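You operate a simulated robot arm through the tools that you are given. There is no shell and no other tool.

The job below is to be done with a simulated robot arm. You get a single attempt, and the scene is never put back.

## Task
Wipe up the spilt milk and rinse the cloth in fresh water.
Fine: tip the water jug into the washing bowl and stand it back; use the cream cloth and lay it back. Set down upright: marked table jug.

It is judged by the outcome, as a careful person would: the job done as asked, and still so three seconds after it is handed in. It fails if anything else is knocked over, pushed out of place, dropped, spilled or broken. Flat cloth is picked up by pressing the open fingertips on it (5 to 10 N) and closing them slowly along it; thin cloth reads only 2 to 8 mm in the jaws.

## Robot
A 6-joint arm with a two-finger gripper, on a carriage that runs on a rail from [8, -2097] to [-1, 243] (x, y) and turns from -96 to 237 degrees about z. Base frame: it is fixed where the carriage stands at the start and does not move with it; the origin is on the floor, on the carriage's upright axis, x ahead of it, y to its left, z up. Lengths are in mm, angles in degrees, forces in N, time in s.
With the tool pointing down near the work surface it reaches from about 520 to 960 mm from the robot's upright axis, wherever it stands. Its first joint turns from -166.0 to 166.0 degrees. Places, roughly: cream cloth (9x8x6 cm) [500, 1000, 800]. Payload 2.54 kg.
Tool frame: the origin (TCP) lies between the finger pads and is the grasp point; the fingertips stand 23 mm ahead of it; z points along the fingers, y is the line along which they close. The gripper opens to 126 mm; its body begins 82 mm behind the TCP.
Orientation is told as [roll, pitch, yaw] about the base's x, y, z axes, in that order, counted from this pose: with the fingers straight down and closing along the base's y, the tool's x points along the base's -x, its y along +y and its z along -z.

## Interface
- The arm moves only by the tool apply_moves. Its argument "rows" is a list of rows, each a list of 3 entries, a list of its own where there are three numbers: the shift along the tool's x, y, z in cm, then the turn, a rotation vector about the tool's x, y, z in degrees, then the gripper command, from -1 (shut) to 1 (fully open), values between in proportion. In form: [[[dx, dy, dz], [rx, ry, rz], hand], ...]. A call has 1 to 20 rows; each row is the pose to reach, as a shift and turn from the pose commanded when the call began, along the tool's axes at that moment. Rows are played at 5 a second. More than 50 mm and 8.6 degrees between two rows, or a gripper value outside its range, and nothing of the call is played. Where a pose cannot be reached the arm comes as near as it can. A force on the tool above 70 N (or 10 N above the force at the start of the call, whichever is more), or a blocked arm, ends the call early, and 0.2 s more pass. Each finger travels about 84.2 mm/s and halts on what it meets, pressing with about 33 N; the grip force reading is that of the motor and also rises with nothing between the fingers. The clock runs only during rows and for 0.2 s after the last one: add rows that repeat a pose to give the fingers time. It gives the time, the measured TCP pose, the force on the tool (base axes), the opening and the grip force at its end, in the units of the frame above (readings bear some noise), with the torque about the TCP (base axes, N m) and any sound that the robot's microphone picked up, and new pictures: "show" is both (left out), scene, wrist or none.
- Cameras (640 x 400 px; columns grow to the right, rows downward): "scene" is now at [45.5, 225.4, 1494.5]; the picture's right is [0.35, -0.94, 0.00], its down [-0.78, -0.29, -0.55] and it looks along [0.52, 0.19, -0.84] (base axes); focal length 248 px, centre (320, 200). "wrist" rides on the gripper at [82, 14, -122] in the tool frame; the picture's right is [-0.17, 0.99, 0.00], its down [-0.79, -0.13, -0.60] and it looks along [-0.59, -0.10, 0.80] (tool axes); focal length 243 px, centre (320, 200). There is no depth. A picture from a camera that has moved, and an enlarged one, comes with that camera's place and axes in the base frame and with its lens.
- move_column(by): moves the trunk up (or, below 0, down) by that many mm; the arm and the scene camera ride with it, the base frame stays. It gives what a move gives, with no picture.
- base_move(legs): drives the robot by 1 to 6 legs, each [ahead, left, turn to the left] in mm, mm and degrees, along the robot's own axes; the way and the turn of a leg run together, so that a leg with both is an arc; at most 1500 mm and 180 degrees a leg. The arm and the cameras ride along, it lands a little off, and it stops where it bumps. It keeps to its track: a leg is cut to what the track allows. It gives what a move gives, and a new picture of the scene camera.
- aim_head(pan, tilt): turns the head with the scene camera to pan (to the left, within 120 degrees either way) and tilt (down, from -29 to 69), counted from straight ahead of the robot. It gives what a move gives, and a new picture of the scene camera.
- enlarge(camera, box): a new picture of the part [left, top, right, bottom] of that camera's present view, enlarged. It takes no simulated time.
- finish_job(): hands the job in; it is judged then, once.

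Nothing tells you exact positions but the pictures and the camera data. Unless the task says otherwise, let go and move clear before handing in.

The tools are called after "Call:" by a JSON object that holds its "name" and its "arguments". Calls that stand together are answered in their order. apply_moves: Moves the arm, as the interface text tells. Its arguments: {"type":"object","properties":{"rows":{"type":"array","items":{"type":"array"}},"show":{"type":"string","enum":["both","scene","wrist","none"]}},"required":["rows"]} The other tools are called the same way: move_column (by) moves the trunk up or down; base_move (legs) drives the base; aim_head (pan, tilt) turns the head that bears the scene camera; enlarge (camera, box) takes an enlarged picture of a part of a camera's view; finish_job () hands the job in.

At the start:

```text
time_s: 0.0
position: [208.6, 334.1, 1164.3]
orientation: [0.0, 0.0, 0.0]
contact_force: [0.0, 0.1, 0.4]
moment: [-0.01, 0.02, 0.0]
gripper_width: 126.0
gripper_force: 0.1
trunk travel left (down, up): [-325.0, 165.0]
robot x, y, heading: [-3.0, -4.1, -0.1]
head pan, tilt (commanded): [20.2, 56.7]
```

scene: 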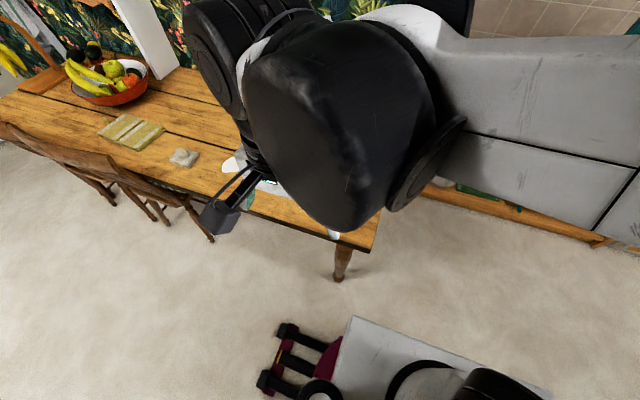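
wrist: 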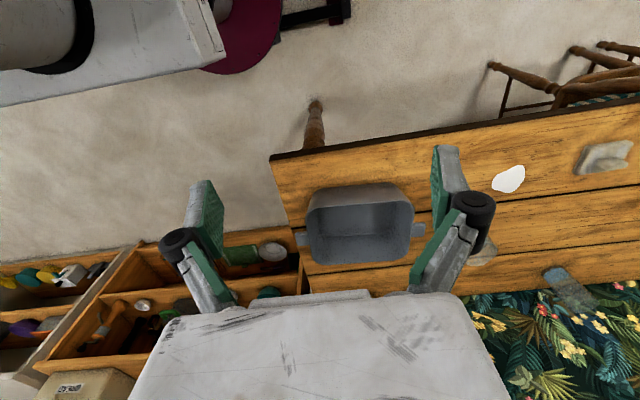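

I see a wooden table with a fruit bowl, a folded mat, a crumpled cream cloth, a white milk spill, and a grey washing bowl at the table's near end; the arm blocks much of the view. I'll look around with the head and enlarge the views before moving.

Call:
{"name": "enlarge", "arguments": {"camera": "wrist", "box": [260, 80, 640, 320]}}

Call:
{"name": "enlarge", "arguments": {"camera": "scene", "box": [0, 0, 400, 260]}}

Call:
{"name": "enlarge", "arguments": {"camera": "wrist", "box": [0, 200, 320, 400]}}

```text
1.67 times, centred on (450, 200) of wrist
camera zoom: at [126.1, 345.3, 1286.8], right [0.17, 0.99, 0.0], down [0.79, -0.13, 0.6], along [0.59, -0.1, -0.8], focal length 404 px, centre (103, 200)
```

zoom: 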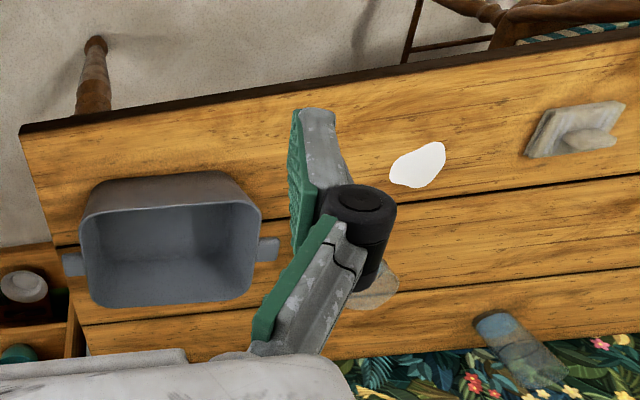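

```text
1.54 times, centred on (200, 130) of scene
camera zoom: at [45.5, 225.4, 1494.5], right [0.35, -0.94, 0.0], down [-0.78, -0.29, -0.55], along [0.52, 0.19, -0.84], focal length 381 px, centre (505, 308)
```

zoom: 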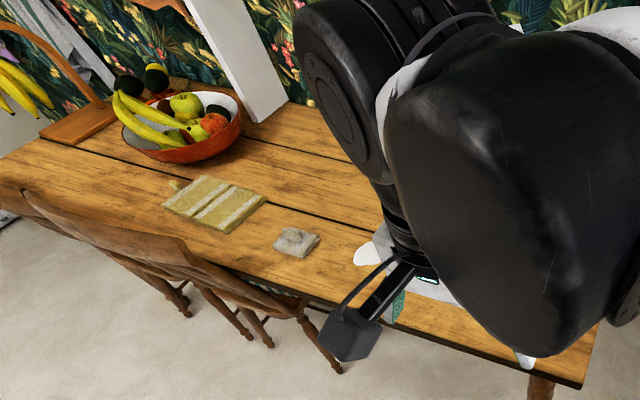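

```text
2.00 times, centred on (160, 300) of wrist
camera zoom: at [126.1, 345.3, 1286.8], right [0.17, 0.99, 0.0], down [0.79, -0.13, 0.6], along [0.59, -0.1, -0.8], focal length 485 px, centre (640, 0)
```

zoom: 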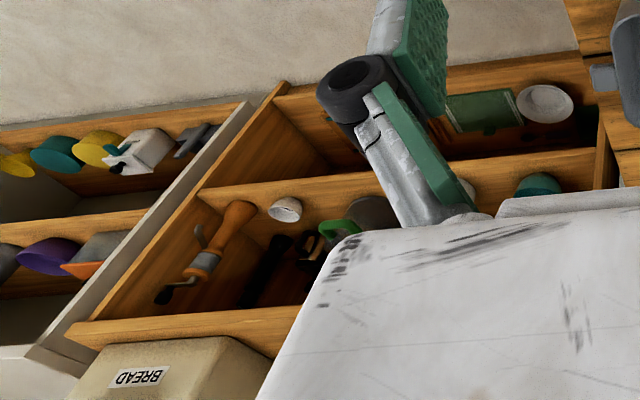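

The wrist view shows the grey washing bowl (empty), a white milk spill, the cream cloth, a clear glass thing partly behind the finger, and a bluish jug near the wall. I'll turn the head to look for the jugs.

Call:
{"name": "aim_head", "arguments": {"pan": 50, "tilt": 35}}

Call:
{"name": "aim_head", "arguments": {"pan": -20, "tilt": 40}}

```text
time_s: 0.9
position: [208.0, 332.4, 1164.2]
orientation: [0.0, 0.0, -0.1]
contact_force: [0.0, -0.4, 0.6]
moment: [0.01, 0.01, -0.01]
gripper_width: 126.0
gripper_force: 0.0
trunk travel left (down, up): [-325.0, 165.0]
robot x, y, heading: [2.2, -1.9, -0.2]
head pan, tilt (commanded): [50.0, 35.0]
camera scene: at [36.1, 268.5, 1524.9], right [0.77, -0.64, 0.0], down [-0.37, -0.44, -0.82], along [0.53, 0.63, -0.57], focal length 248 px, centre (320, 200)
```

scene: 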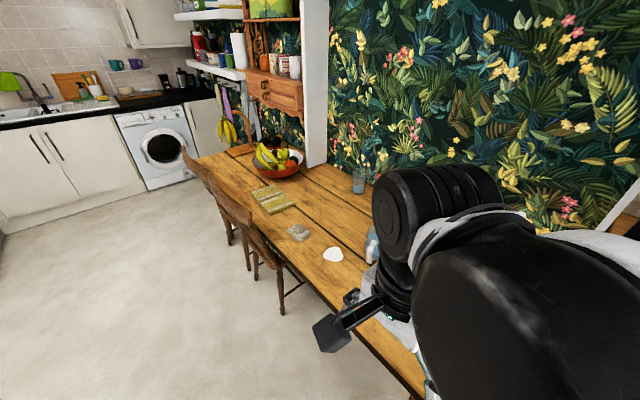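

```text
time_s: 2.4
position: [208.1, 332.9, 1164.6]
orientation: [0.0, 0.1, 0.0]
contact_force: [-0.8, 0.7, 0.3]
moment: [0.01, 0.0, -0.01]
gripper_width: 126.2
gripper_force: 0.1
trunk travel left (down, up): [-325.0, 165.0]
robot x, y, heading: [-2.5, -0.3, 0.1]
head pan, tilt (commanded): [-20.0, 40.0]
camera scene: at [59.4, 172.1, 1517.4], right [-0.34, -0.94, 0.0], down [-0.6, 0.22, -0.77], along [0.72, -0.26, -0.64], focal length 248 px, centre (320, 200)
```

scene: 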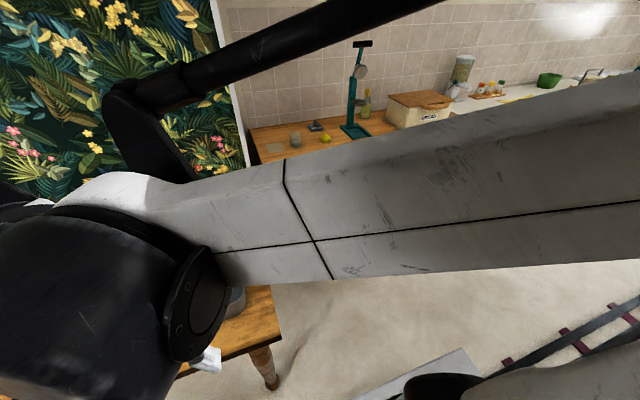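

Two glass objects stand on the table near the wall: one by the wall and one by the arm. I'll aim back to that view and enlarge.

Call:
{"name": "aim_head", "arguments": {"pan": 45, "tilt": 45}}

Call:
{"name": "enlarge", "arguments": {"camera": "scene", "box": [200, 80, 440, 230]}}

Call:
{"name": "enlarge", "arguments": {"camera": "wrist", "box": [420, 200, 640, 337]}}

```text
time_s: 3.7
position: [206.9, 332.4, 1164.2]
orientation: [0.0, 0.0, 0.0]
contact_force: [-0.4, 0.4, 0.5]
moment: [0.0, 0.0, 0.04]
gripper_width: 126.0
gripper_force: 0.1
trunk travel left (down, up): [-325.0, 165.0]
robot x, y, heading: [1.2, -1.1, 0.1]
head pan, tilt (commanded): [45.0, 45.0]
camera scene: at [37.0, 258.6, 1510.1], right [0.71, -0.71, 0.0], down [-0.5, -0.5, -0.71], along [0.5, 0.5, -0.71], focal length 248 px, centre (320, 200)
```

scene: 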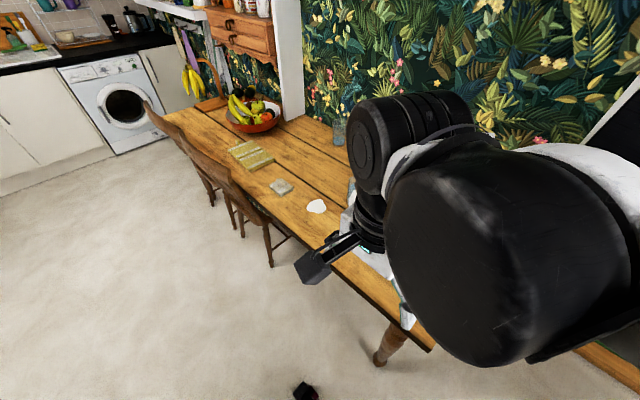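

```text
2.67 times, centred on (320, 155) of scene
camera zoom: at [37.0, 258.6, 1510.1], right [0.71, -0.71, 0.0], down [-0.5, -0.5, -0.71], along [0.5, 0.5, -0.71], focal length 660 px, centre (320, 320)
```

zoom: 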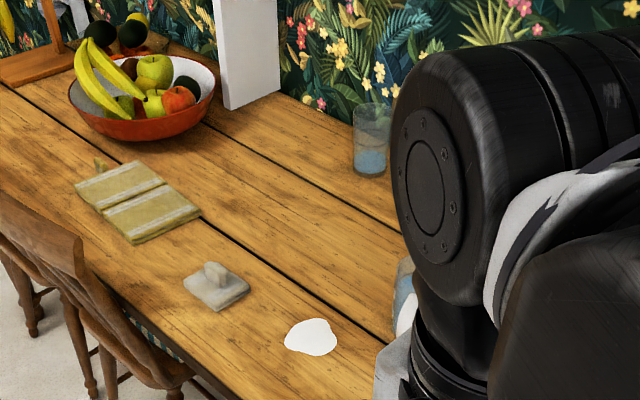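

```text
2.91 times, centred on (530, 268) of wrist
camera zoom: at [126.1, 345.3, 1286.8], right [0.17, 0.99, 0.0], down [0.79, -0.13, 0.6], along [0.59, -0.1, -0.8], focal length 706 px, centre (-291, 1)
```

zoom: 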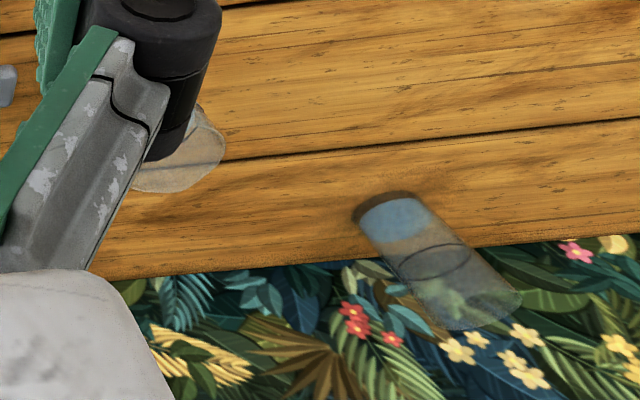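

The arm is hiding the middle of the table. I'll turn the carriage to the right and pan the head left to see the table clear of the arm.

Call:
{"name": "base_move", "arguments": {"legs": [[0, 0, -50]]}}

Call:
{"name": "aim_head", "arguments": {"pan": 95, "tilt": 40}}

```text
time_s: 6.4
position: [388.9, 52.0, 1164.8]
orientation: [0.0, 0.0, -50.3]
contact_force: [-0.1, 0.5, -0.8]
moment: [0.01, -0.03, -0.01]
gripper_width: 126.3
gripper_force: 0.1
trunk travel left (down, up): [-325.0, 165.0]
robot x, y, heading: [1.7, -2.6, -50.2]
head pan, tilt (commanded): [45.0, 45.0]
camera scene: at [221.6, 136.7, 1510.1], right [-0.09, -1.0, 0.0], down [-0.7, 0.07, -0.71], along [0.7, -0.07, -0.71], focal length 248 px, centre (320, 200)
```

scene: 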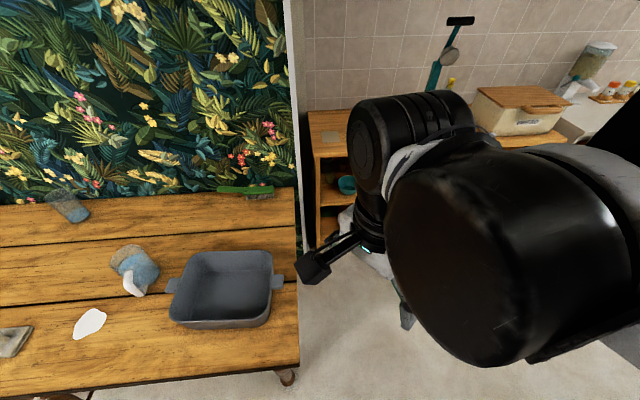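

```text
time_s: 7.6
position: [388.9, 52.4, 1164.4]
orientation: [0.0, -0.1, -50.3]
contact_force: [-0.1, 0.3, -0.7]
moment: [0.01, 0.01, -0.03]
gripper_width: 126.0
gripper_force: 0.0
trunk travel left (down, up): [-325.0, 165.0]
robot x, y, heading: [0.7, -2.9, -50.3]
head pan, tilt (commanded): [95.0, 40.0]
camera scene: at [201.1, 203.9, 1517.4], right [0.7, -0.71, 0.0], down [-0.46, -0.45, -0.77], along [0.55, 0.54, -0.64], focal length 248 px, centre (320, 200)
```

scene: 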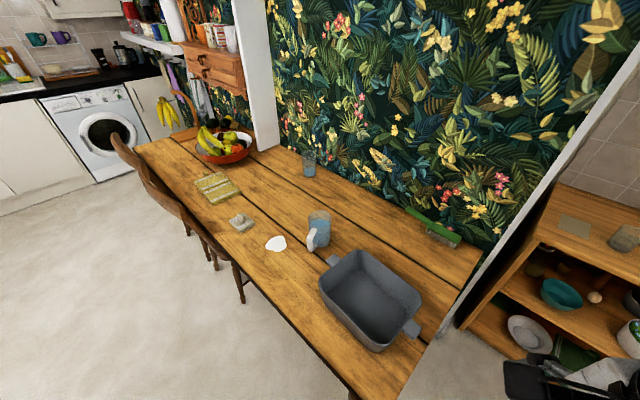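

Now the table is clear: a glass jug with a white handle stands between the spill and the washing bowl, with a tumbler of water by the wall. I'll enlarge for detail.

Call:
{"name": "enlarge", "arguments": {"camera": "scene", "box": [180, 140, 340, 260]}}

Call:
{"name": "enlarge", "arguments": {"camera": "scene", "box": [270, 190, 370, 260]}}

Call:
{"name": "enlarge", "arguments": {"camera": "scene", "box": [280, 200, 480, 360]}}

```text
3.33 times, centred on (260, 200) of scene
camera zoom: at [201.1, 203.9, 1517.4], right [0.7, -0.71, 0.0], down [-0.46, -0.45, -0.77], along [0.55, 0.54, -0.64], focal length 825 px, centre (520, 200)
```

zoom: 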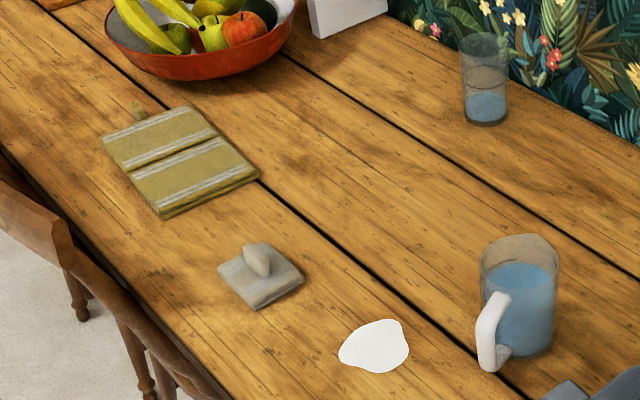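

```text
5.71 times, centred on (320, 225) of scene
camera zoom: at [201.1, 203.9, 1517.4], right [0.7, -0.71, 0.0], down [-0.46, -0.45, -0.77], along [0.55, 0.54, -0.64], focal length 1415 px, centre (320, 57)
```

zoom: 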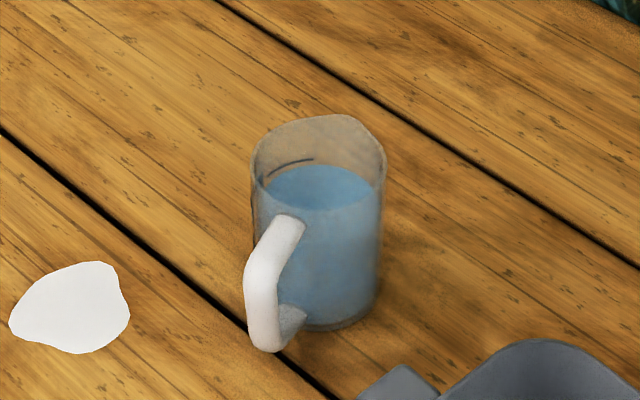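

```text
2.50 times, centred on (380, 280) of scene
camera zoom: at [201.1, 203.9, 1517.4], right [0.7, -0.71, 0.0], down [-0.46, -0.45, -0.77], along [0.55, 0.54, -0.64], focal length 619 px, centre (170, 0)
```

zoom: 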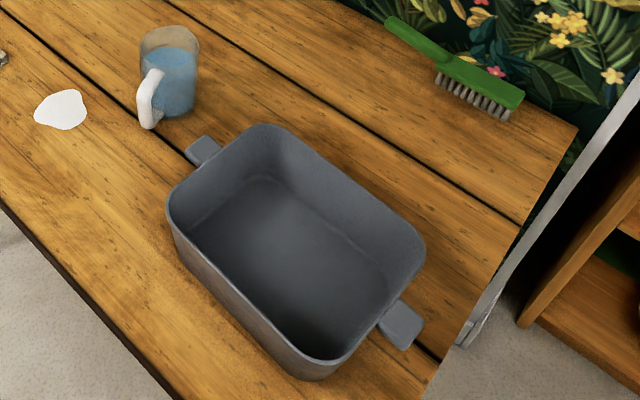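

The water jug has its handle towards -x and spout towards +x, standing at about [661, 650]; the grey bowl is near [570, 372], the spill near [537, 778], and the cloth with a raised tuft near [505, 985]. I'll place the carriage at about y=100 with the head mast behind the arm.

Call:
{"name": "base_move", "arguments": {"legs": [[0, 0, 85], [60, 85, 0]]}}

Call:
{"name": "aim_head", "arguments": {"pan": 0, "tilt": 45}}

```text
time_s: 12.4
position: [-27.3, 493.7, 1164.5]
orientation: [0.0, 0.1, 36.0]
contact_force: [-0.1, -0.1, 0.0]
moment: [-0.02, 0.02, 0.04]
gripper_width: 126.0
gripper_force: 0.2
trunk travel left (down, up): [-325.0, 165.0]
robot x, y, heading: [-1.1, 101.1, 35.9]
head pan, tilt (commanded): [95.0, 40.0]
camera scene: at [-190.1, 319.2, 1517.3], right [0.76, 0.66, 0.0], down [0.42, -0.49, -0.77], along [-0.5, 0.58, -0.64], focal length 248 px, centre (320, 200)
```

scene: 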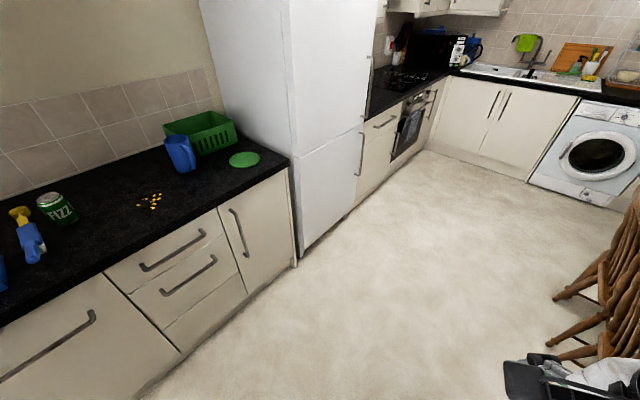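

```text
time_s: 14.1
position: [-26.5, 495.6, 1163.8]
orientation: [-0.1, 0.1, 35.9]
contact_force: [0.2, -0.1, 0.0]
moment: [0.02, 0.01, 0.04]
gripper_width: 126.1
gripper_force: 0.1
trunk travel left (down, up): [-325.0, 165.0]
robot x, y, heading: [-1.1, 103.1, 36.0]
head pan, tilt (commanded): [0.0, 45.0]
camera scene: at [-68.6, 302.6, 1510.1], right [0.59, -0.81, 0.0], down [-0.57, -0.42, -0.71], along [0.57, 0.42, -0.71], focal length 248 px, centre (320, 200)
```

scene: 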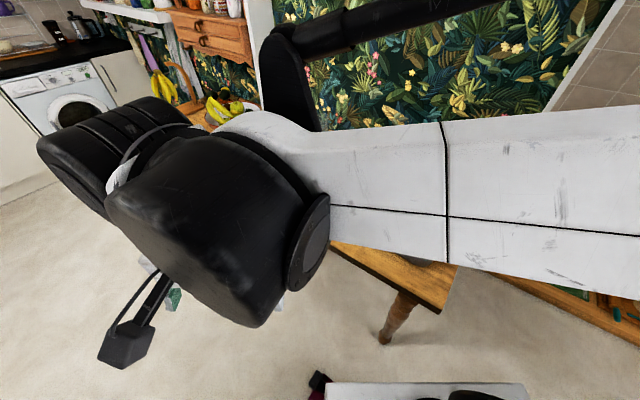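

The wrist hides the view here, so I'll swing the tool out over the table (high above everything) and look with the wrist camera at the jug.

Call:
{"name": "apply_moves", "arguments": {"rows": [[[-4.2, -1.4, 0], [0, 0, 3], 1], [[-8.4, -2.8, 0], [0, 0, 6], 1], [[-12.5, -4.3, 0], [0, 0, 9], 1], [[-16.7, -5.7, 0], [0, 0, 12], 1], [[-20.9, -7.1, 0], [0, 0, 15], 1], [[-25, -8.5, 0], [0, 0, 18], 1], [[-29.2, -10, 0], [0, 0, 21], 1], [[-33.4, -11.4, 0], [0, 0, 24], 1], [[-37.6, -12.8, 0], [0, 0, 27], 1], [[-41.7, -14.2, 0], [0, 0, 30], 1], [[-45.9, -15.7, 0], [0, 0, 33], 1], [[-50.1, -17.1, 0], [0, 0, 35.9], 1]]}}

```text
time_s: 16.7
position: [480.2, 649.9, 1164.5]
orientation: [0.0, 0.0, 0.0]
contact_force: [0.0, -0.1, -0.1]
moment: [0.03, -0.04, 0.03]
gripper_width: 126.0
gripper_force: 0.1
trunk travel left (down, up): [-325.0, 165.0]
robot x, y, heading: [-0.7, 104.9, 35.9]
head pan, tilt (commanded): [0.0, 45.0]
camera scene: at [-68.9, 302.6, 1510.1], right [0.59, -0.81, 0.0], down [-0.57, -0.41, -0.71], along [0.57, 0.41, -0.71], focal length 248 px, centre (320, 200)
camera wrist: at [397.8, 662.8, 1287.1], right [0.17, 0.99, 0.0], down [0.79, -0.13, 0.6], along [0.59, -0.1, -0.8], focal length 243 px, centre (320, 200)
```

scene: 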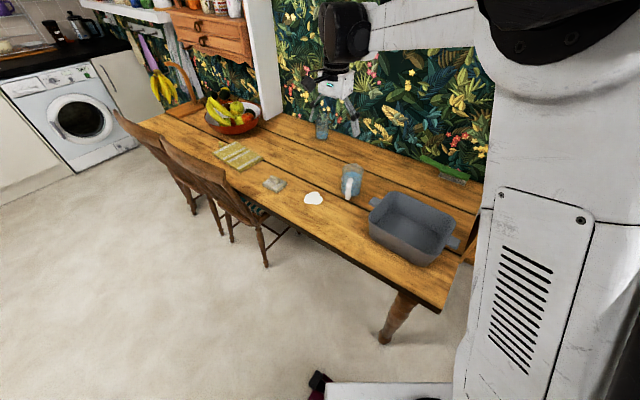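
wrist: 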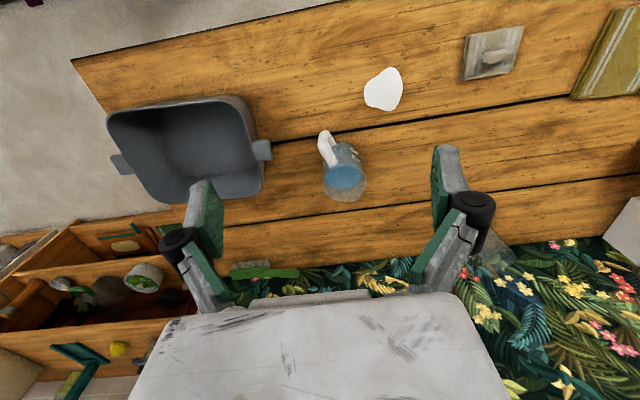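

The view is clear now. I'll enlarge both cameras around the jug, bowl, spill and cloth to fix positions.

Call:
{"name": "enlarge", "arguments": {"camera": "scene", "box": [320, 140, 480, 240]}}

Call:
{"name": "enlarge", "arguments": {"camera": "wrist", "box": [280, 110, 440, 210]}}

Call:
{"name": "enlarge", "arguments": {"camera": "wrist", "box": [340, 0, 640, 188]}}

Call:
{"name": "enlarge", "arguments": {"camera": "scene", "box": [200, 120, 360, 220]}}

Call:
{"name": "enlarge", "arguments": {"camera": "scene", "box": [340, 170, 500, 270]}}

```text
4.00 times, centred on (400, 190) of scene
camera zoom: at [-68.9, 302.6, 1510.1], right [0.59, -0.81, 0.0], down [-0.57, -0.41, -0.71], along [0.57, 0.41, -0.71], focal length 990 px, centre (0, 240)
```

zoom: 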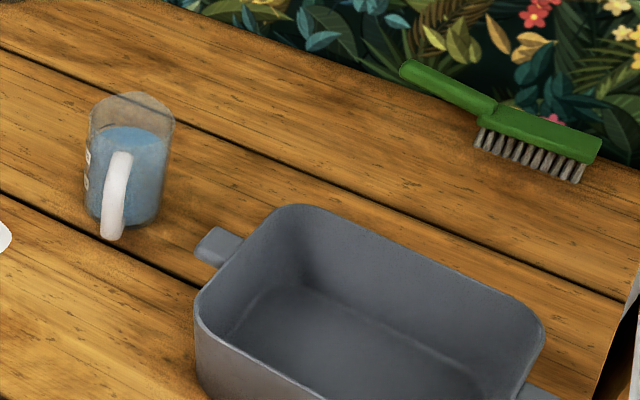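

```text
4.00 times, centred on (360, 160) of wrist
camera zoom: at [397.8, 662.8, 1287.1], right [0.17, 0.99, 0.0], down [0.79, -0.13, 0.6], along [0.59, -0.1, -0.8], focal length 970 px, centre (160, 360)
```

zoom: 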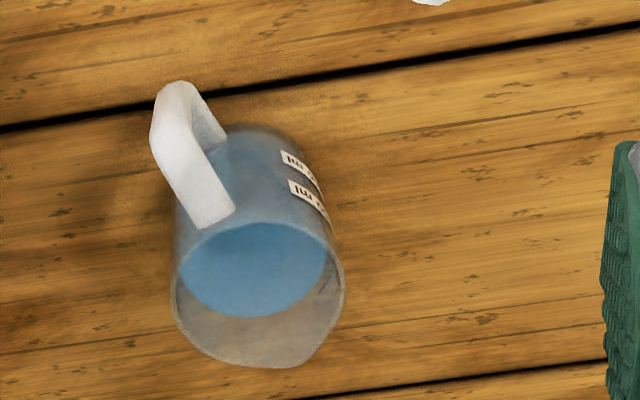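

```text
2.13 times, centred on (490, 94) of wrist
camera zoom: at [397.8, 662.8, 1287.1], right [0.17, 0.99, 0.0], down [0.79, -0.13, 0.6], along [0.59, -0.1, -0.8], focal length 516 px, centre (-42, 426)
```

zoom: 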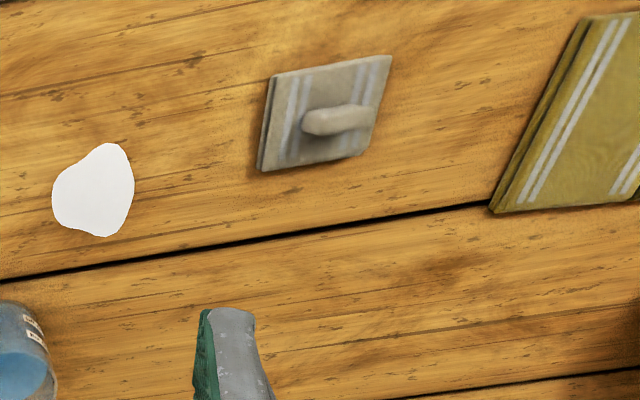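

```text
4.00 times, centred on (280, 170) of scene
camera zoom: at [-68.9, 302.6, 1510.1], right [0.59, -0.81, 0.0], down [-0.57, -0.41, -0.71], along [0.57, 0.41, -0.71], focal length 990 px, centre (480, 320)
```

zoom: 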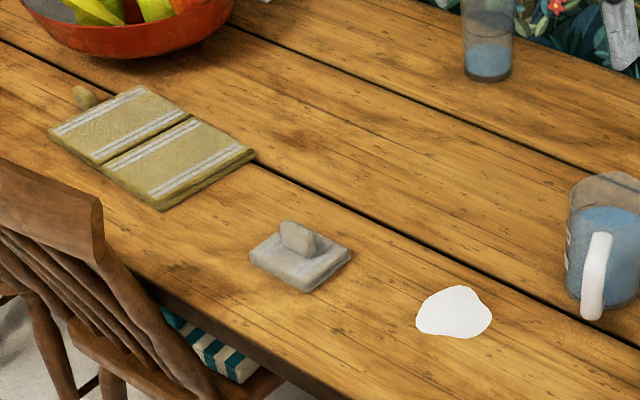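

```text
4.00 times, centred on (420, 220) of scene
camera zoom: at [-68.9, 302.6, 1510.1], right [0.59, -0.81, 0.0], down [-0.57, -0.41, -0.71], along [0.57, 0.41, -0.71], focal length 990 px, centre (-80, 120)
```

zoom: 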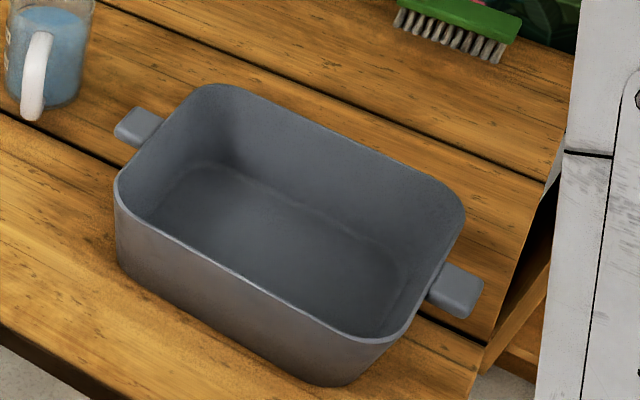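

Everything is visible: table top about z=760, jug near [665, 662] about 125 mm tall with "ml" marks and its handle roughly towards the robot. I'll lower the wrist camera for a closer look at the jug from above.

Call:
{"name": "apply_moves", "arguments": {"rows": [[[-2.2, 0.8, 4], [0, 0, 0], 1], [[-4.5, 1.5, 8], [0, 0, 0], 1], [[-6.7, 2.3, 12], [0, 0, 0], 1], [[-9, 3, 16], [0, 0, 0], 1]]}}

Call:
{"name": "enlarge", "arguments": {"camera": "wrist", "box": [200, 100, 440, 250]}}

```text
time_s: 17.7
position: [568.6, 678.8, 1005.9]
orientation: [0.0, 0.0, 0.1]
contact_force: [0.6, 0.6, 0.0]
moment: [-0.01, -0.03, 0.04]
gripper_width: 125.8
gripper_force: 0.2
trunk travel left (down, up): [-325.0, 165.0]
robot x, y, heading: [-0.2, 103.8, 36.0]
head pan, tilt (commanded): [0.0, 45.0]
camera scene: at [-69.1, 302.5, 1510.1], right [0.59, -0.81, 0.0], down [-0.57, -0.41, -0.71], along [0.57, 0.41, -0.71], focal length 248 px, centre (320, 200)
camera wrist: at [487.0, 691.9, 1127.9], right [0.17, 0.99, 0.0], down [0.79, -0.13, 0.6], along [0.59, -0.1, -0.8], focal length 243 px, centre (320, 200)
```

scene: 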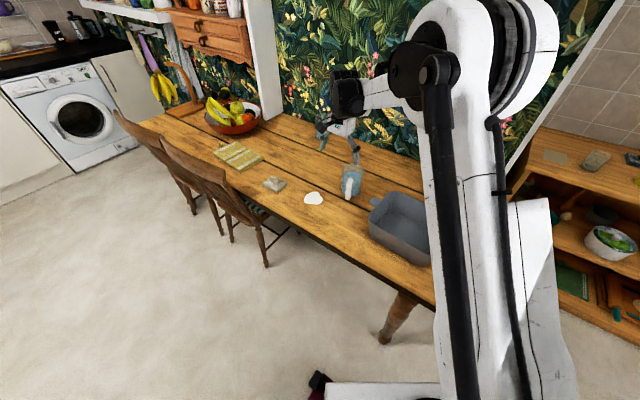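
wrist: 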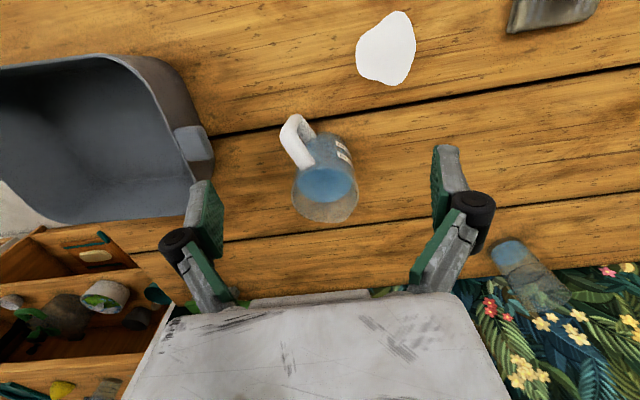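

```text
2.67 times, centred on (320, 175) of wrist
camera zoom: at [487.0, 691.9, 1127.9], right [0.17, 0.99, 0.0], down [0.79, -0.13, 0.6], along [0.59, -0.1, -0.8], focal length 647 px, centre (320, 267)
```

zoom: 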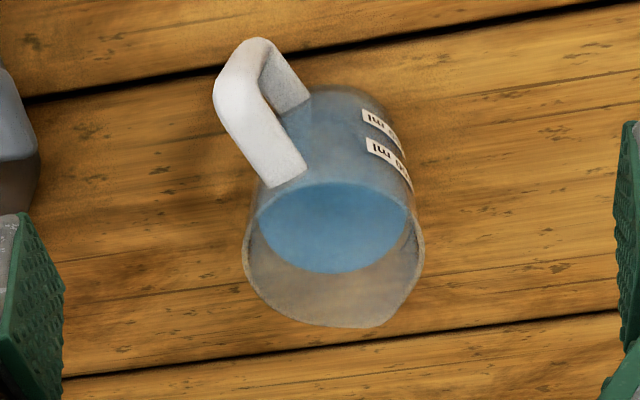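

The jug's handle points at about azimuth 199° (spout 19°), rim centre near [662, 668, 885]. Let me look at the gripper's own shape before choosing the side grasp.

Call:
{"name": "enlarge", "arguments": {"camera": "scene", "box": [300, 40, 460, 210]}}

Call:
{"name": "enlarge", "arguments": {"camera": "wrist", "box": [120, 140, 540, 400]}}

```text
2.35 times, centred on (380, 125) of scene
camera zoom: at [-69.1, 302.5, 1510.1], right [0.59, -0.81, 0.0], down [-0.57, -0.41, -0.71], along [0.57, 0.41, -0.71], focal length 582 px, centre (179, 376)
```

zoom: 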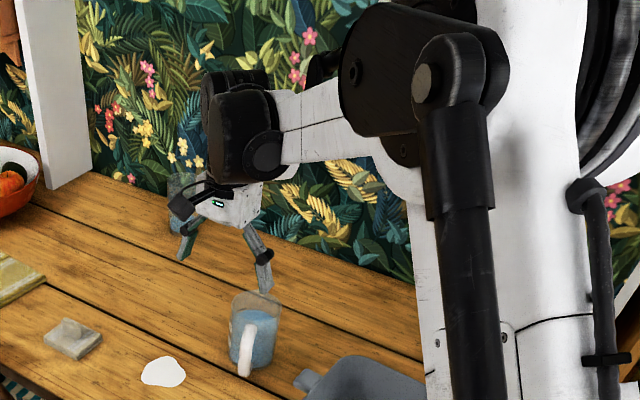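

```text
1.52 times, centred on (330, 270) of wrist
camera zoom: at [487.0, 691.9, 1127.9], right [0.17, 0.99, 0.0], down [0.79, -0.13, 0.6], along [0.59, -0.1, -0.8], focal length 370 px, centre (305, 93)
```

zoom: 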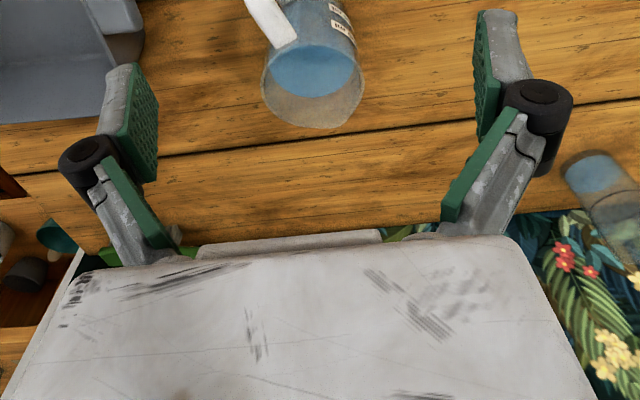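

The gripper body is wide with the camera bracket on one side, so a level side grasp over the handle with the camera on top is best. I'll shift the carriage to about y=-80 so both jug and bowl are at a comfortable distance.

Call:
{"name": "base_move", "arguments": {"legs": [[-107.6, -148, 0]]}}

```text
time_s: 19.2
position: [574.1, 494.6, 1005.7]
orientation: [0.0, 0.0, -0.3]
contact_force: [0.9, -0.7, -0.6]
moment: [0.02, 0.02, 0.0]
gripper_width: 126.2
gripper_force: 0.0
trunk travel left (down, up): [-325.0, 165.0]
robot x, y, heading: [-1.0, -79.2, 35.6]
head pan, tilt (commanded): [0.0, 45.0]
camera scene: at [-66.8, 121.7, 1510.1], right [0.58, -0.81, 0.0], down [-0.57, -0.41, -0.71], along [0.58, 0.41, -0.71], focal length 248 px, centre (320, 200)
```

scene: 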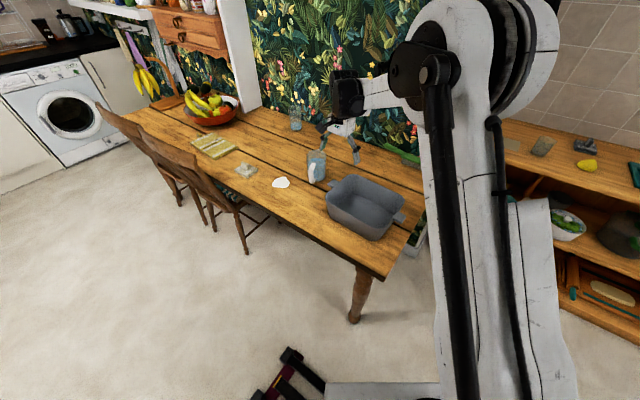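

Now I'll pull back and pitch the tool up to level, high above the table, to set up the side grasp.

Call:
{"name": "apply_moves", "arguments": {"rows": [[[1.1, 0.5, -0.7], [0, -7.5, 0], 1], [[2.2, 1.1, -1.4], [0, -15, 0], 1], [[3.3, 1.6, -2.1], [0, -22.5, 0], 1], [[4.5, 2.2, -2.8], [0, -30, 0], 1], [[5.6, 2.7, -3.5], [0, -37.5, 0], 1], [[6.7, 3.2, -4.2], [0, -45, 0], 1], [[7.8, 3.8, -4.9], [0, -52.5, 0], 1], [[8.9, 4.3, -5.6], [0, -60, 0], 1], [[10, 4.9, -6.3], [0, -67.5, 0], 1], [[11.2, 5.4, -7], [0, -75, 0], 1], [[12.3, 6, -7.7], [0, -82.5, 0], 1], [[13.4, 6.5, -8.4], [0, -90, 0], 1]]}}

```text
time_s: 21.9
position: [438.8, 559.3, 1090.2]
orientation: [159.5, -89.9, -159.9]
contact_force: [0.0, 0.1, 0.3]
moment: [0.01, 0.0, 0.03]
gripper_width: 126.1
gripper_force: 0.1
trunk travel left (down, up): [-325.0, 165.0]
robot x, y, heading: [-0.5, -78.1, 35.8]
head pan, tilt (commanded): [0.0, 45.0]
camera scene: at [-66.8, 121.7, 1510.1], right [0.58, -0.81, 0.0], down [-0.57, -0.41, -0.71], along [0.57, 0.41, -0.71], focal length 248 px, centre (320, 200)
camera wrist: at [317.6, 572.9, 1008.2], right [0.0, 0.99, 0.17], down [-0.6, -0.13, 0.79], along [0.8, -0.1, 0.59], focal length 243 px, centre (320, 200)
```

scene: 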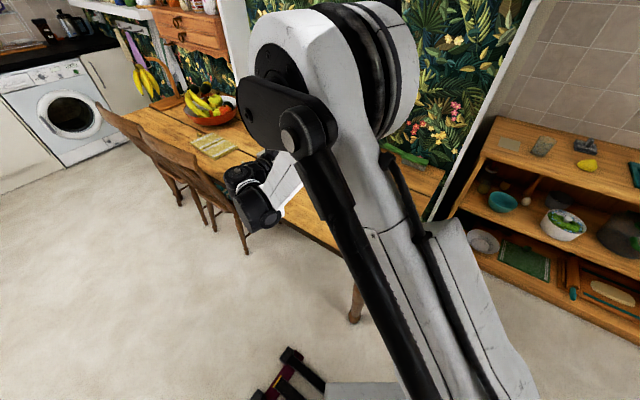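
wrist: 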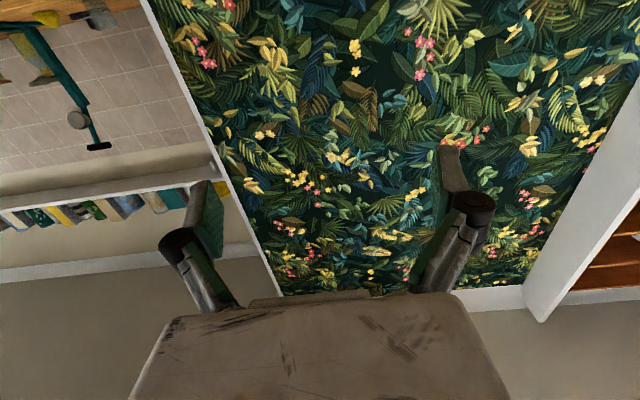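

Level pose reached with the camera underneath. Now roll the tool half a turn so the camera sits on top.

Call:
{"name": "apply_moves", "arguments": {"rows": [[[0, 0, 0], [0, 0, -8.5], 1], [[0, 0, 0], [0, 0, -17], 1], [[0, 0, 0], [0, 0, -25.5], 1], [[0, 0, 0], [0, 0, -34], 1], [[0, 0, 0], [0, 0, -42.5], 1], [[0, 0, 0], [0, 0, -51], 1], [[0, 0, 0], [0, 0, -59.5], 1], [[0, 0, 0], [0, 0, -68], 1], [[0, 0, 0], [0, 0, -76.5], 1], [[0, 0, 0], [0, 0, -85], 1], [[0, 0, 0], [0, 0, -90], 1]], "show": "wrist"}}

Call:
{"name": "apply_moves", "arguments": {"rows": [[[0, 0, 0], [0, 0, -8.5], 1], [[0, 0, 0], [0, 0, -17], 1], [[0, 0, 0], [0, 0, -25.5], 1], [[0, 0, 0], [0, 0, -34], 1], [[0, 0, 0], [0, 0, -42.5], 1], [[0, 0, 0], [0, 0, -51], 1], [[0, 0, 0], [0, 0, -59.5], 1], [[0, 0, 0], [0, 0, -68], 1], [[0, 0, 0], [0, 0, -76.5], 1], [[0, 0, 0], [0, 0, -85], 1], [[0, 0, 0], [0, 0, -90], 1]], "show": "both"}}

```text
time_s: 24.2
position: [441.4, 561.2, 1089.3]
orientation: [-90.1, 0.2, 89.7]
contact_force: [-0.1, 0.0, 0.0]
moment: [0.0, 0.04, 0.0]
gripper_width: 126.2
gripper_force: 0.2
trunk travel left (down, up): [-325.0, 165.0]
robot x, y, heading: [-0.2, -75.2, 35.7]
head pan, tilt (commanded): [0.0, 45.0]
camera wrist: at [318.2, 478.2, 1076.7], right [0.0, 0.16, -0.99], down [-0.59, 0.79, 0.13], along [0.81, 0.59, 0.1], focal length 243 px, centre (320, 200)
```

wrist: 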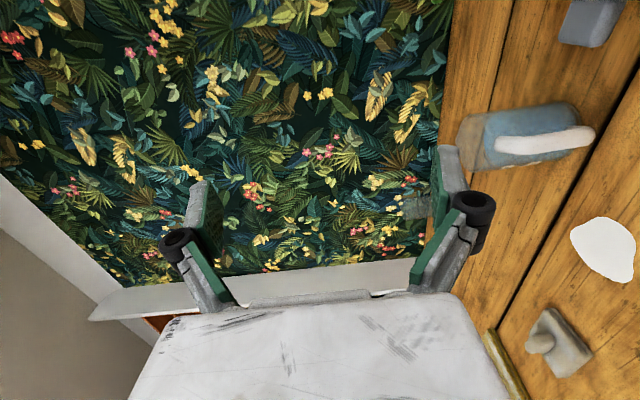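

```text
time_s: 26.6
position: [439.7, 560.4, 1090.1]
orientation: [80.7, 89.9, -99.6]
contact_force: [0.6, 0.7, 0.0]
moment: [-0.01, 0.0, 0.05]
gripper_width: 126.5
gripper_force: 0.1
trunk travel left (down, up): [-325.0, 165.0]
robot x, y, heading: [5.1, -77.6, 35.8]
head pan, tilt (commanded): [0.0, 45.0]
camera scene: at [-66.8, 121.7, 1510.1], right [0.58, -0.81, 0.0], down [-0.57, -0.41, -0.71], along [0.57, 0.41, -0.71], focal length 248 px, centre (320, 200)
camera wrist: at [317.5, 546.2, 1172.6], right [-0.01, -0.99, -0.16], down [-0.6, 0.13, -0.79], along [0.8, 0.09, -0.59], focal length 243 px, centre (320, 200)
```

scene: 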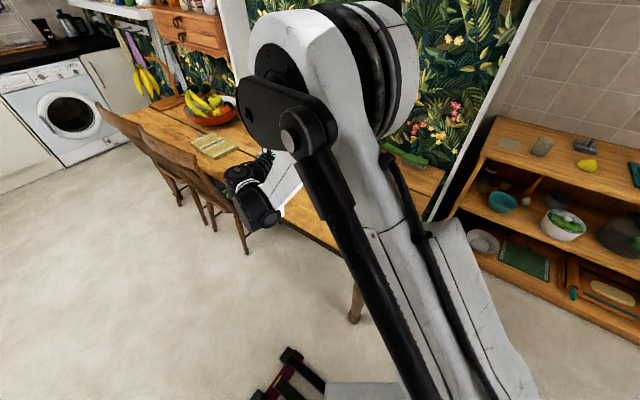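
wrist: 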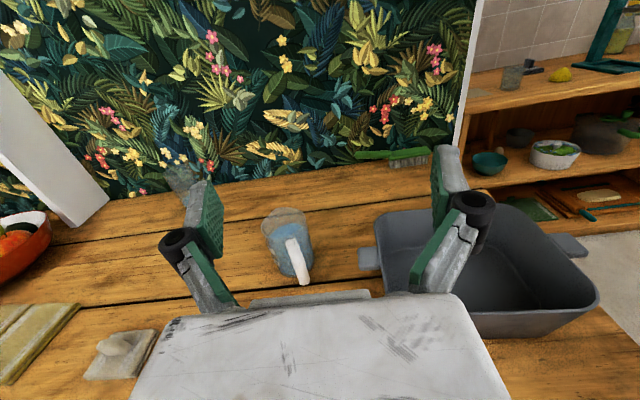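

The wrist camera now sees jug and bowl well from above the level gripper. I'll turn the tool to azimuth 19° (in line with the handle) and come to a pre-grasp spot, still high.

Call:
{"name": "apply_moves", "arguments": {"rows": [[[-2.8, -1.4, 1.8], [4.75, 0, 0], 1], [[-5.5, -2.8, 3.5], [9.5, 0, 0], 1], [[-8.2, -4.2, 5.3], [14.25, 0, 0], 1], [[-11, -5.6, 7.1], [19, 0, 0], 1], [[-11, -5.6, 7.1], [19, 0, 0], 1]]}}

Call:
{"name": "enlarge", "arguments": {"camera": "wrist", "box": [160, 120, 480, 320]}}

```text
time_s: 27.9
position: [510.2, 616.7, 979.0]
orientation: [-27.5, 90.0, 171.4]
contact_force: [0.4, 0.4, 0.7]
moment: [0.01, 0.0, 0.0]
gripper_width: 126.2
gripper_force: 0.1
trunk travel left (down, up): [-325.0, 165.0]
robot x, y, heading: [0.4, -79.6, 35.4]
head pan, tilt (commanded): [0.0, 45.0]
camera scene: at [-66.2, 122.0, 1510.1], right [0.58, -0.81, 0.0], down [-0.58, -0.41, -0.71], along [0.57, 0.41, -0.71], focal length 248 px, centre (320, 200)
camera wrist: at [400.3, 562.7, 1062.3], right [0.32, -0.93, -0.17], down [-0.61, -0.07, -0.79], along [0.73, 0.35, -0.59], focal length 243 px, centre (320, 200)
```

scene: 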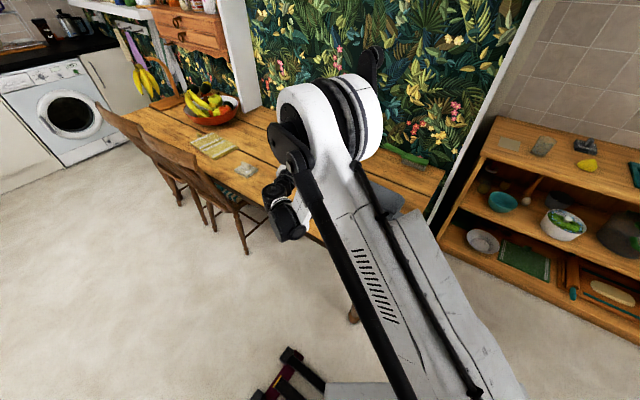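
wrist: 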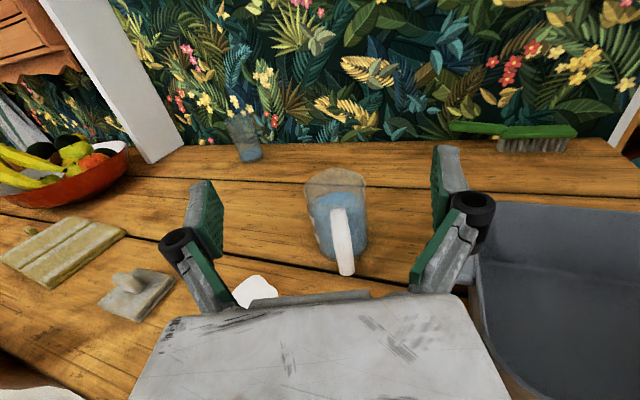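

```text
2.00 times, centred on (320, 220) of wrist
camera zoom: at [400.3, 562.7, 1062.3], right [0.32, -0.93, -0.17], down [-0.61, -0.07, -0.79], along [0.73, 0.35, -0.59], focal length 485 px, centre (320, 160)
```

zoom: 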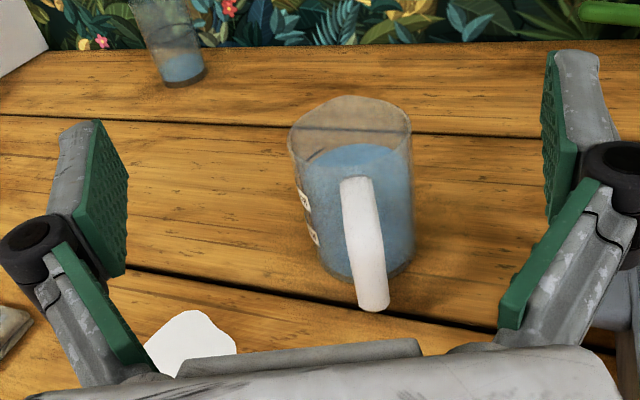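

The handle lies in the tool's plane and the jug is centred to within a few millimetres. I'll lower straight down at this standoff to grasp height.

Call:
{"name": "apply_moves", "arguments": {"rows": [[[-3, 0.1, 0], [0, 0, 0], 1], [[-6, 0.2, 0], [0, 0, 0], 1], [[-9, 0.3, 0], [0, 0, 0], 1], [[-11.5, 0.4, 0], [0, 0, 0], 1], [[-13, 0.4, 0], [0, 0, 0], 1], [[-14, 0.4, 0], [0, 0, 0], 1], [[-14, 0.4, 0], [0, 0, 0], 1]]}}

Call:
{"name": "enlarge", "arguments": {"camera": "wrist", "box": [160, 100, 480, 300]}}

Call:
{"name": "enlarge", "arguments": {"camera": "scene", "box": [220, 140, 380, 250]}}

```text
time_s: 29.4
position: [511.9, 613.5, 839.0]
orientation: [-54.6, 90.2, 144.1]
contact_force: [-0.7, 0.3, 0.1]
moment: [-0.03, 0.05, -0.01]
gripper_width: 125.9
gripper_force: 0.0
trunk travel left (down, up): [-325.0, 165.0]
robot x, y, heading: [-0.3, -80.9, 35.5]
head pan, tilt (commanded): [0.0, 45.0]
camera scene: at [-66.7, 121.8, 1510.1], right [0.58, -0.81, 0.0], down [-0.57, -0.41, -0.71], along [0.57, 0.41, -0.71], focal length 248 px, centre (320, 200)
camera wrist: at [400.8, 559.9, 921.9], right [0.32, -0.93, -0.17], down [-0.61, -0.07, -0.79], along [0.73, 0.35, -0.59], focal length 243 px, centre (320, 200)
```

scene: 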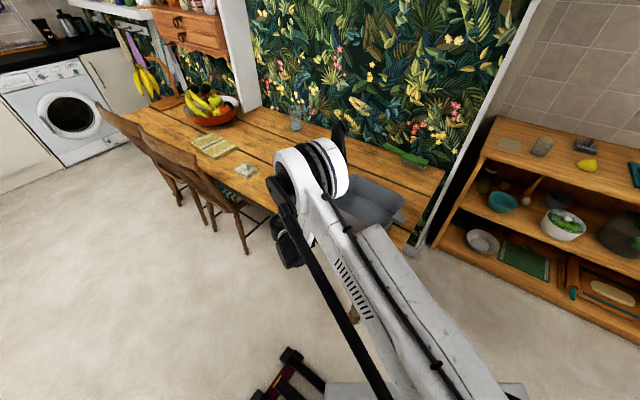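
wrist: 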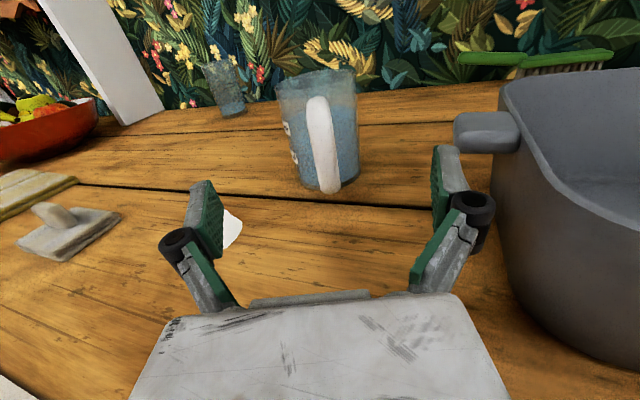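

```text
2.00 times, centred on (320, 200) of wrist
camera zoom: at [400.8, 559.9, 921.9], right [0.32, -0.93, -0.17], down [-0.61, -0.07, -0.79], along [0.73, 0.35, -0.59], focal length 485 px, centre (320, 200)
```

zoom: 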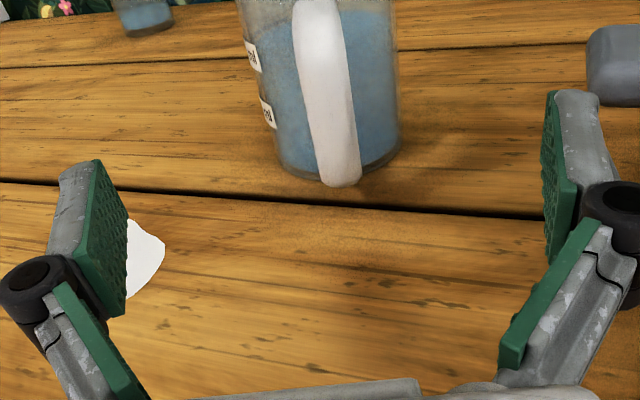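

```text
3.64 times, centred on (300, 195) of scene
camera zoom: at [-66.7, 121.8, 1510.1], right [0.58, -0.81, 0.0], down [-0.57, -0.41, -0.71], along [0.57, 0.41, -0.71], focal length 900 px, centre (393, 218)
```

zoom: 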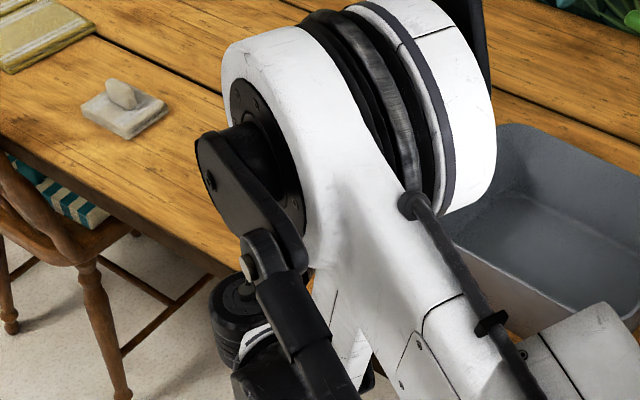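

Triangulation puts the jug axis at about [660, 664] with the handle between the fingers' plane and 15 mm to spare. I'll advance most of the way and check.

Call:
{"name": "apply_moves", "arguments": {"rows": [[[0, 0, 2.5], [0, 0, 0], 1], [[0, 0, 5], [0, 0, 0], 1], [[0, 0, 7], [0, 0, 0], 1], [[0, 0, 9], [0, 0, 0], 1], [[0, 0, 9], [0, 0, 0], 1]], "show": "wrist"}}

```text
time_s: 30.6
position: [596.4, 641.2, 839.3]
orientation: [-49.1, 90.1, 149.7]
contact_force: [0.0, -0.2, 1.1]
moment: [-0.01, 0.02, -0.01]
gripper_width: 125.9
gripper_force: 0.0
trunk travel left (down, up): [-325.0, 165.0]
robot x, y, heading: [-0.3, -80.7, 35.8]
head pan, tilt (commanded): [0.0, 45.0]
camera wrist: at [486.1, 587.7, 922.4], right [0.32, -0.93, -0.17], down [-0.61, -0.07, -0.79], along [0.73, 0.35, -0.59], focal length 243 px, centre (320, 200)
```

wrist: 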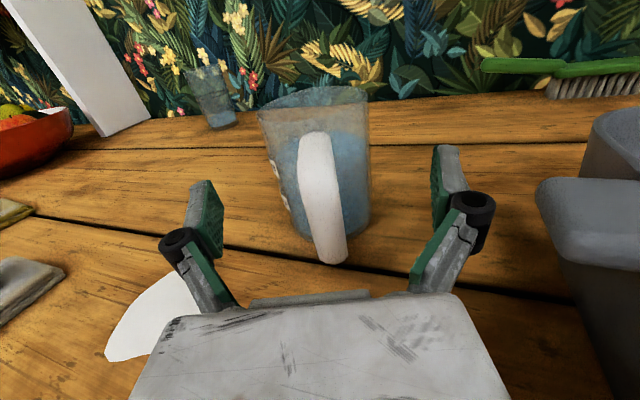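

The jug is centred between the fingers. I'll advance the remaining distance slowly.

Call:
{"name": "apply_moves", "arguments": {"rows": [[[0, 0, 1.5], [0, 0, 0], 1], [[0, 0, 3], [0, 0, 0], 1], [[0, 0, 4], [0, 0, 0], 1], [[0, 0, 4], [0, 0, 0], 1]], "show": "both"}}

Call:
{"name": "enlarge", "arguments": {"camera": "wrist", "box": [160, 100, 480, 300]}}

```text
time_s: 31.6
position: [634.8, 652.3, 841.0]
orientation: [-53.5, 90.0, 145.2]
contact_force: [-0.7, 0.3, -0.2]
moment: [-0.01, 0.0, -0.02]
gripper_width: 126.1
gripper_force: 0.1
trunk travel left (down, up): [-325.0, 165.0]
robot x, y, heading: [3.9, -77.8, 35.6]
head pan, tilt (commanded): [0.0, 45.0]
camera scene: at [-66.7, 121.7, 1510.1], right [0.58, -0.81, 0.0], down [-0.57, -0.41, -0.71], along [0.57, 0.41, -0.71], focal length 248 px, centre (320, 200)
camera wrist: at [525.2, 599.4, 922.9], right [0.32, -0.93, -0.17], down [-0.61, -0.07, -0.79], along [0.73, 0.35, -0.59], focal length 243 px, centre (320, 200)
```

scene: 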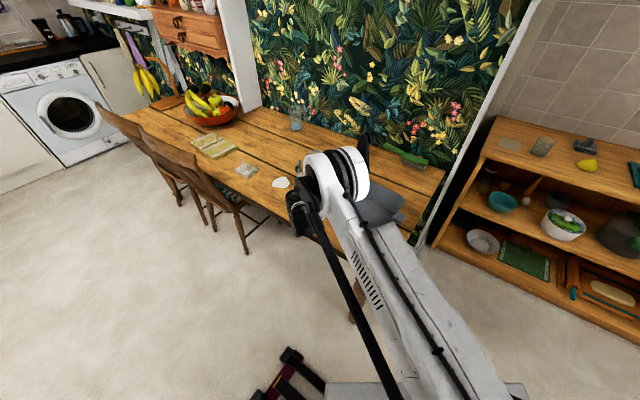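
wrist: 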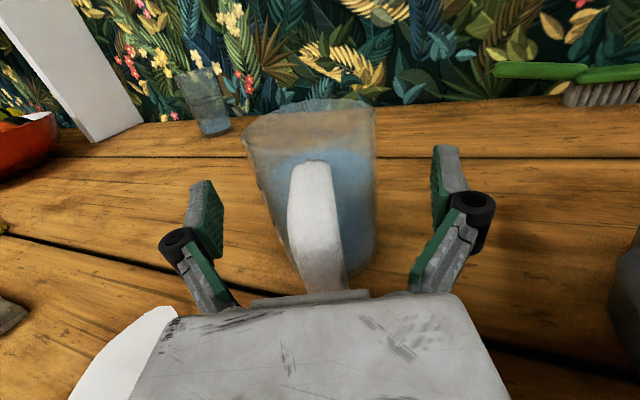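

```text
2.00 times, centred on (320, 200) of wrist
camera zoom: at [525.2, 599.4, 922.9], right [0.32, -0.93, -0.17], down [-0.61, -0.07, -0.79], along [0.73, 0.35, -0.59], focal length 485 px, centre (320, 200)
```

zoom: 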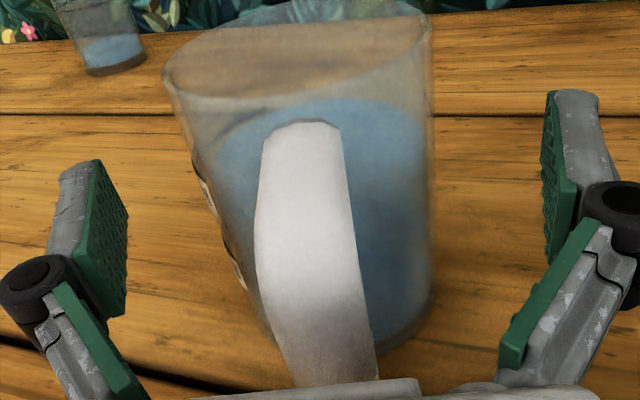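

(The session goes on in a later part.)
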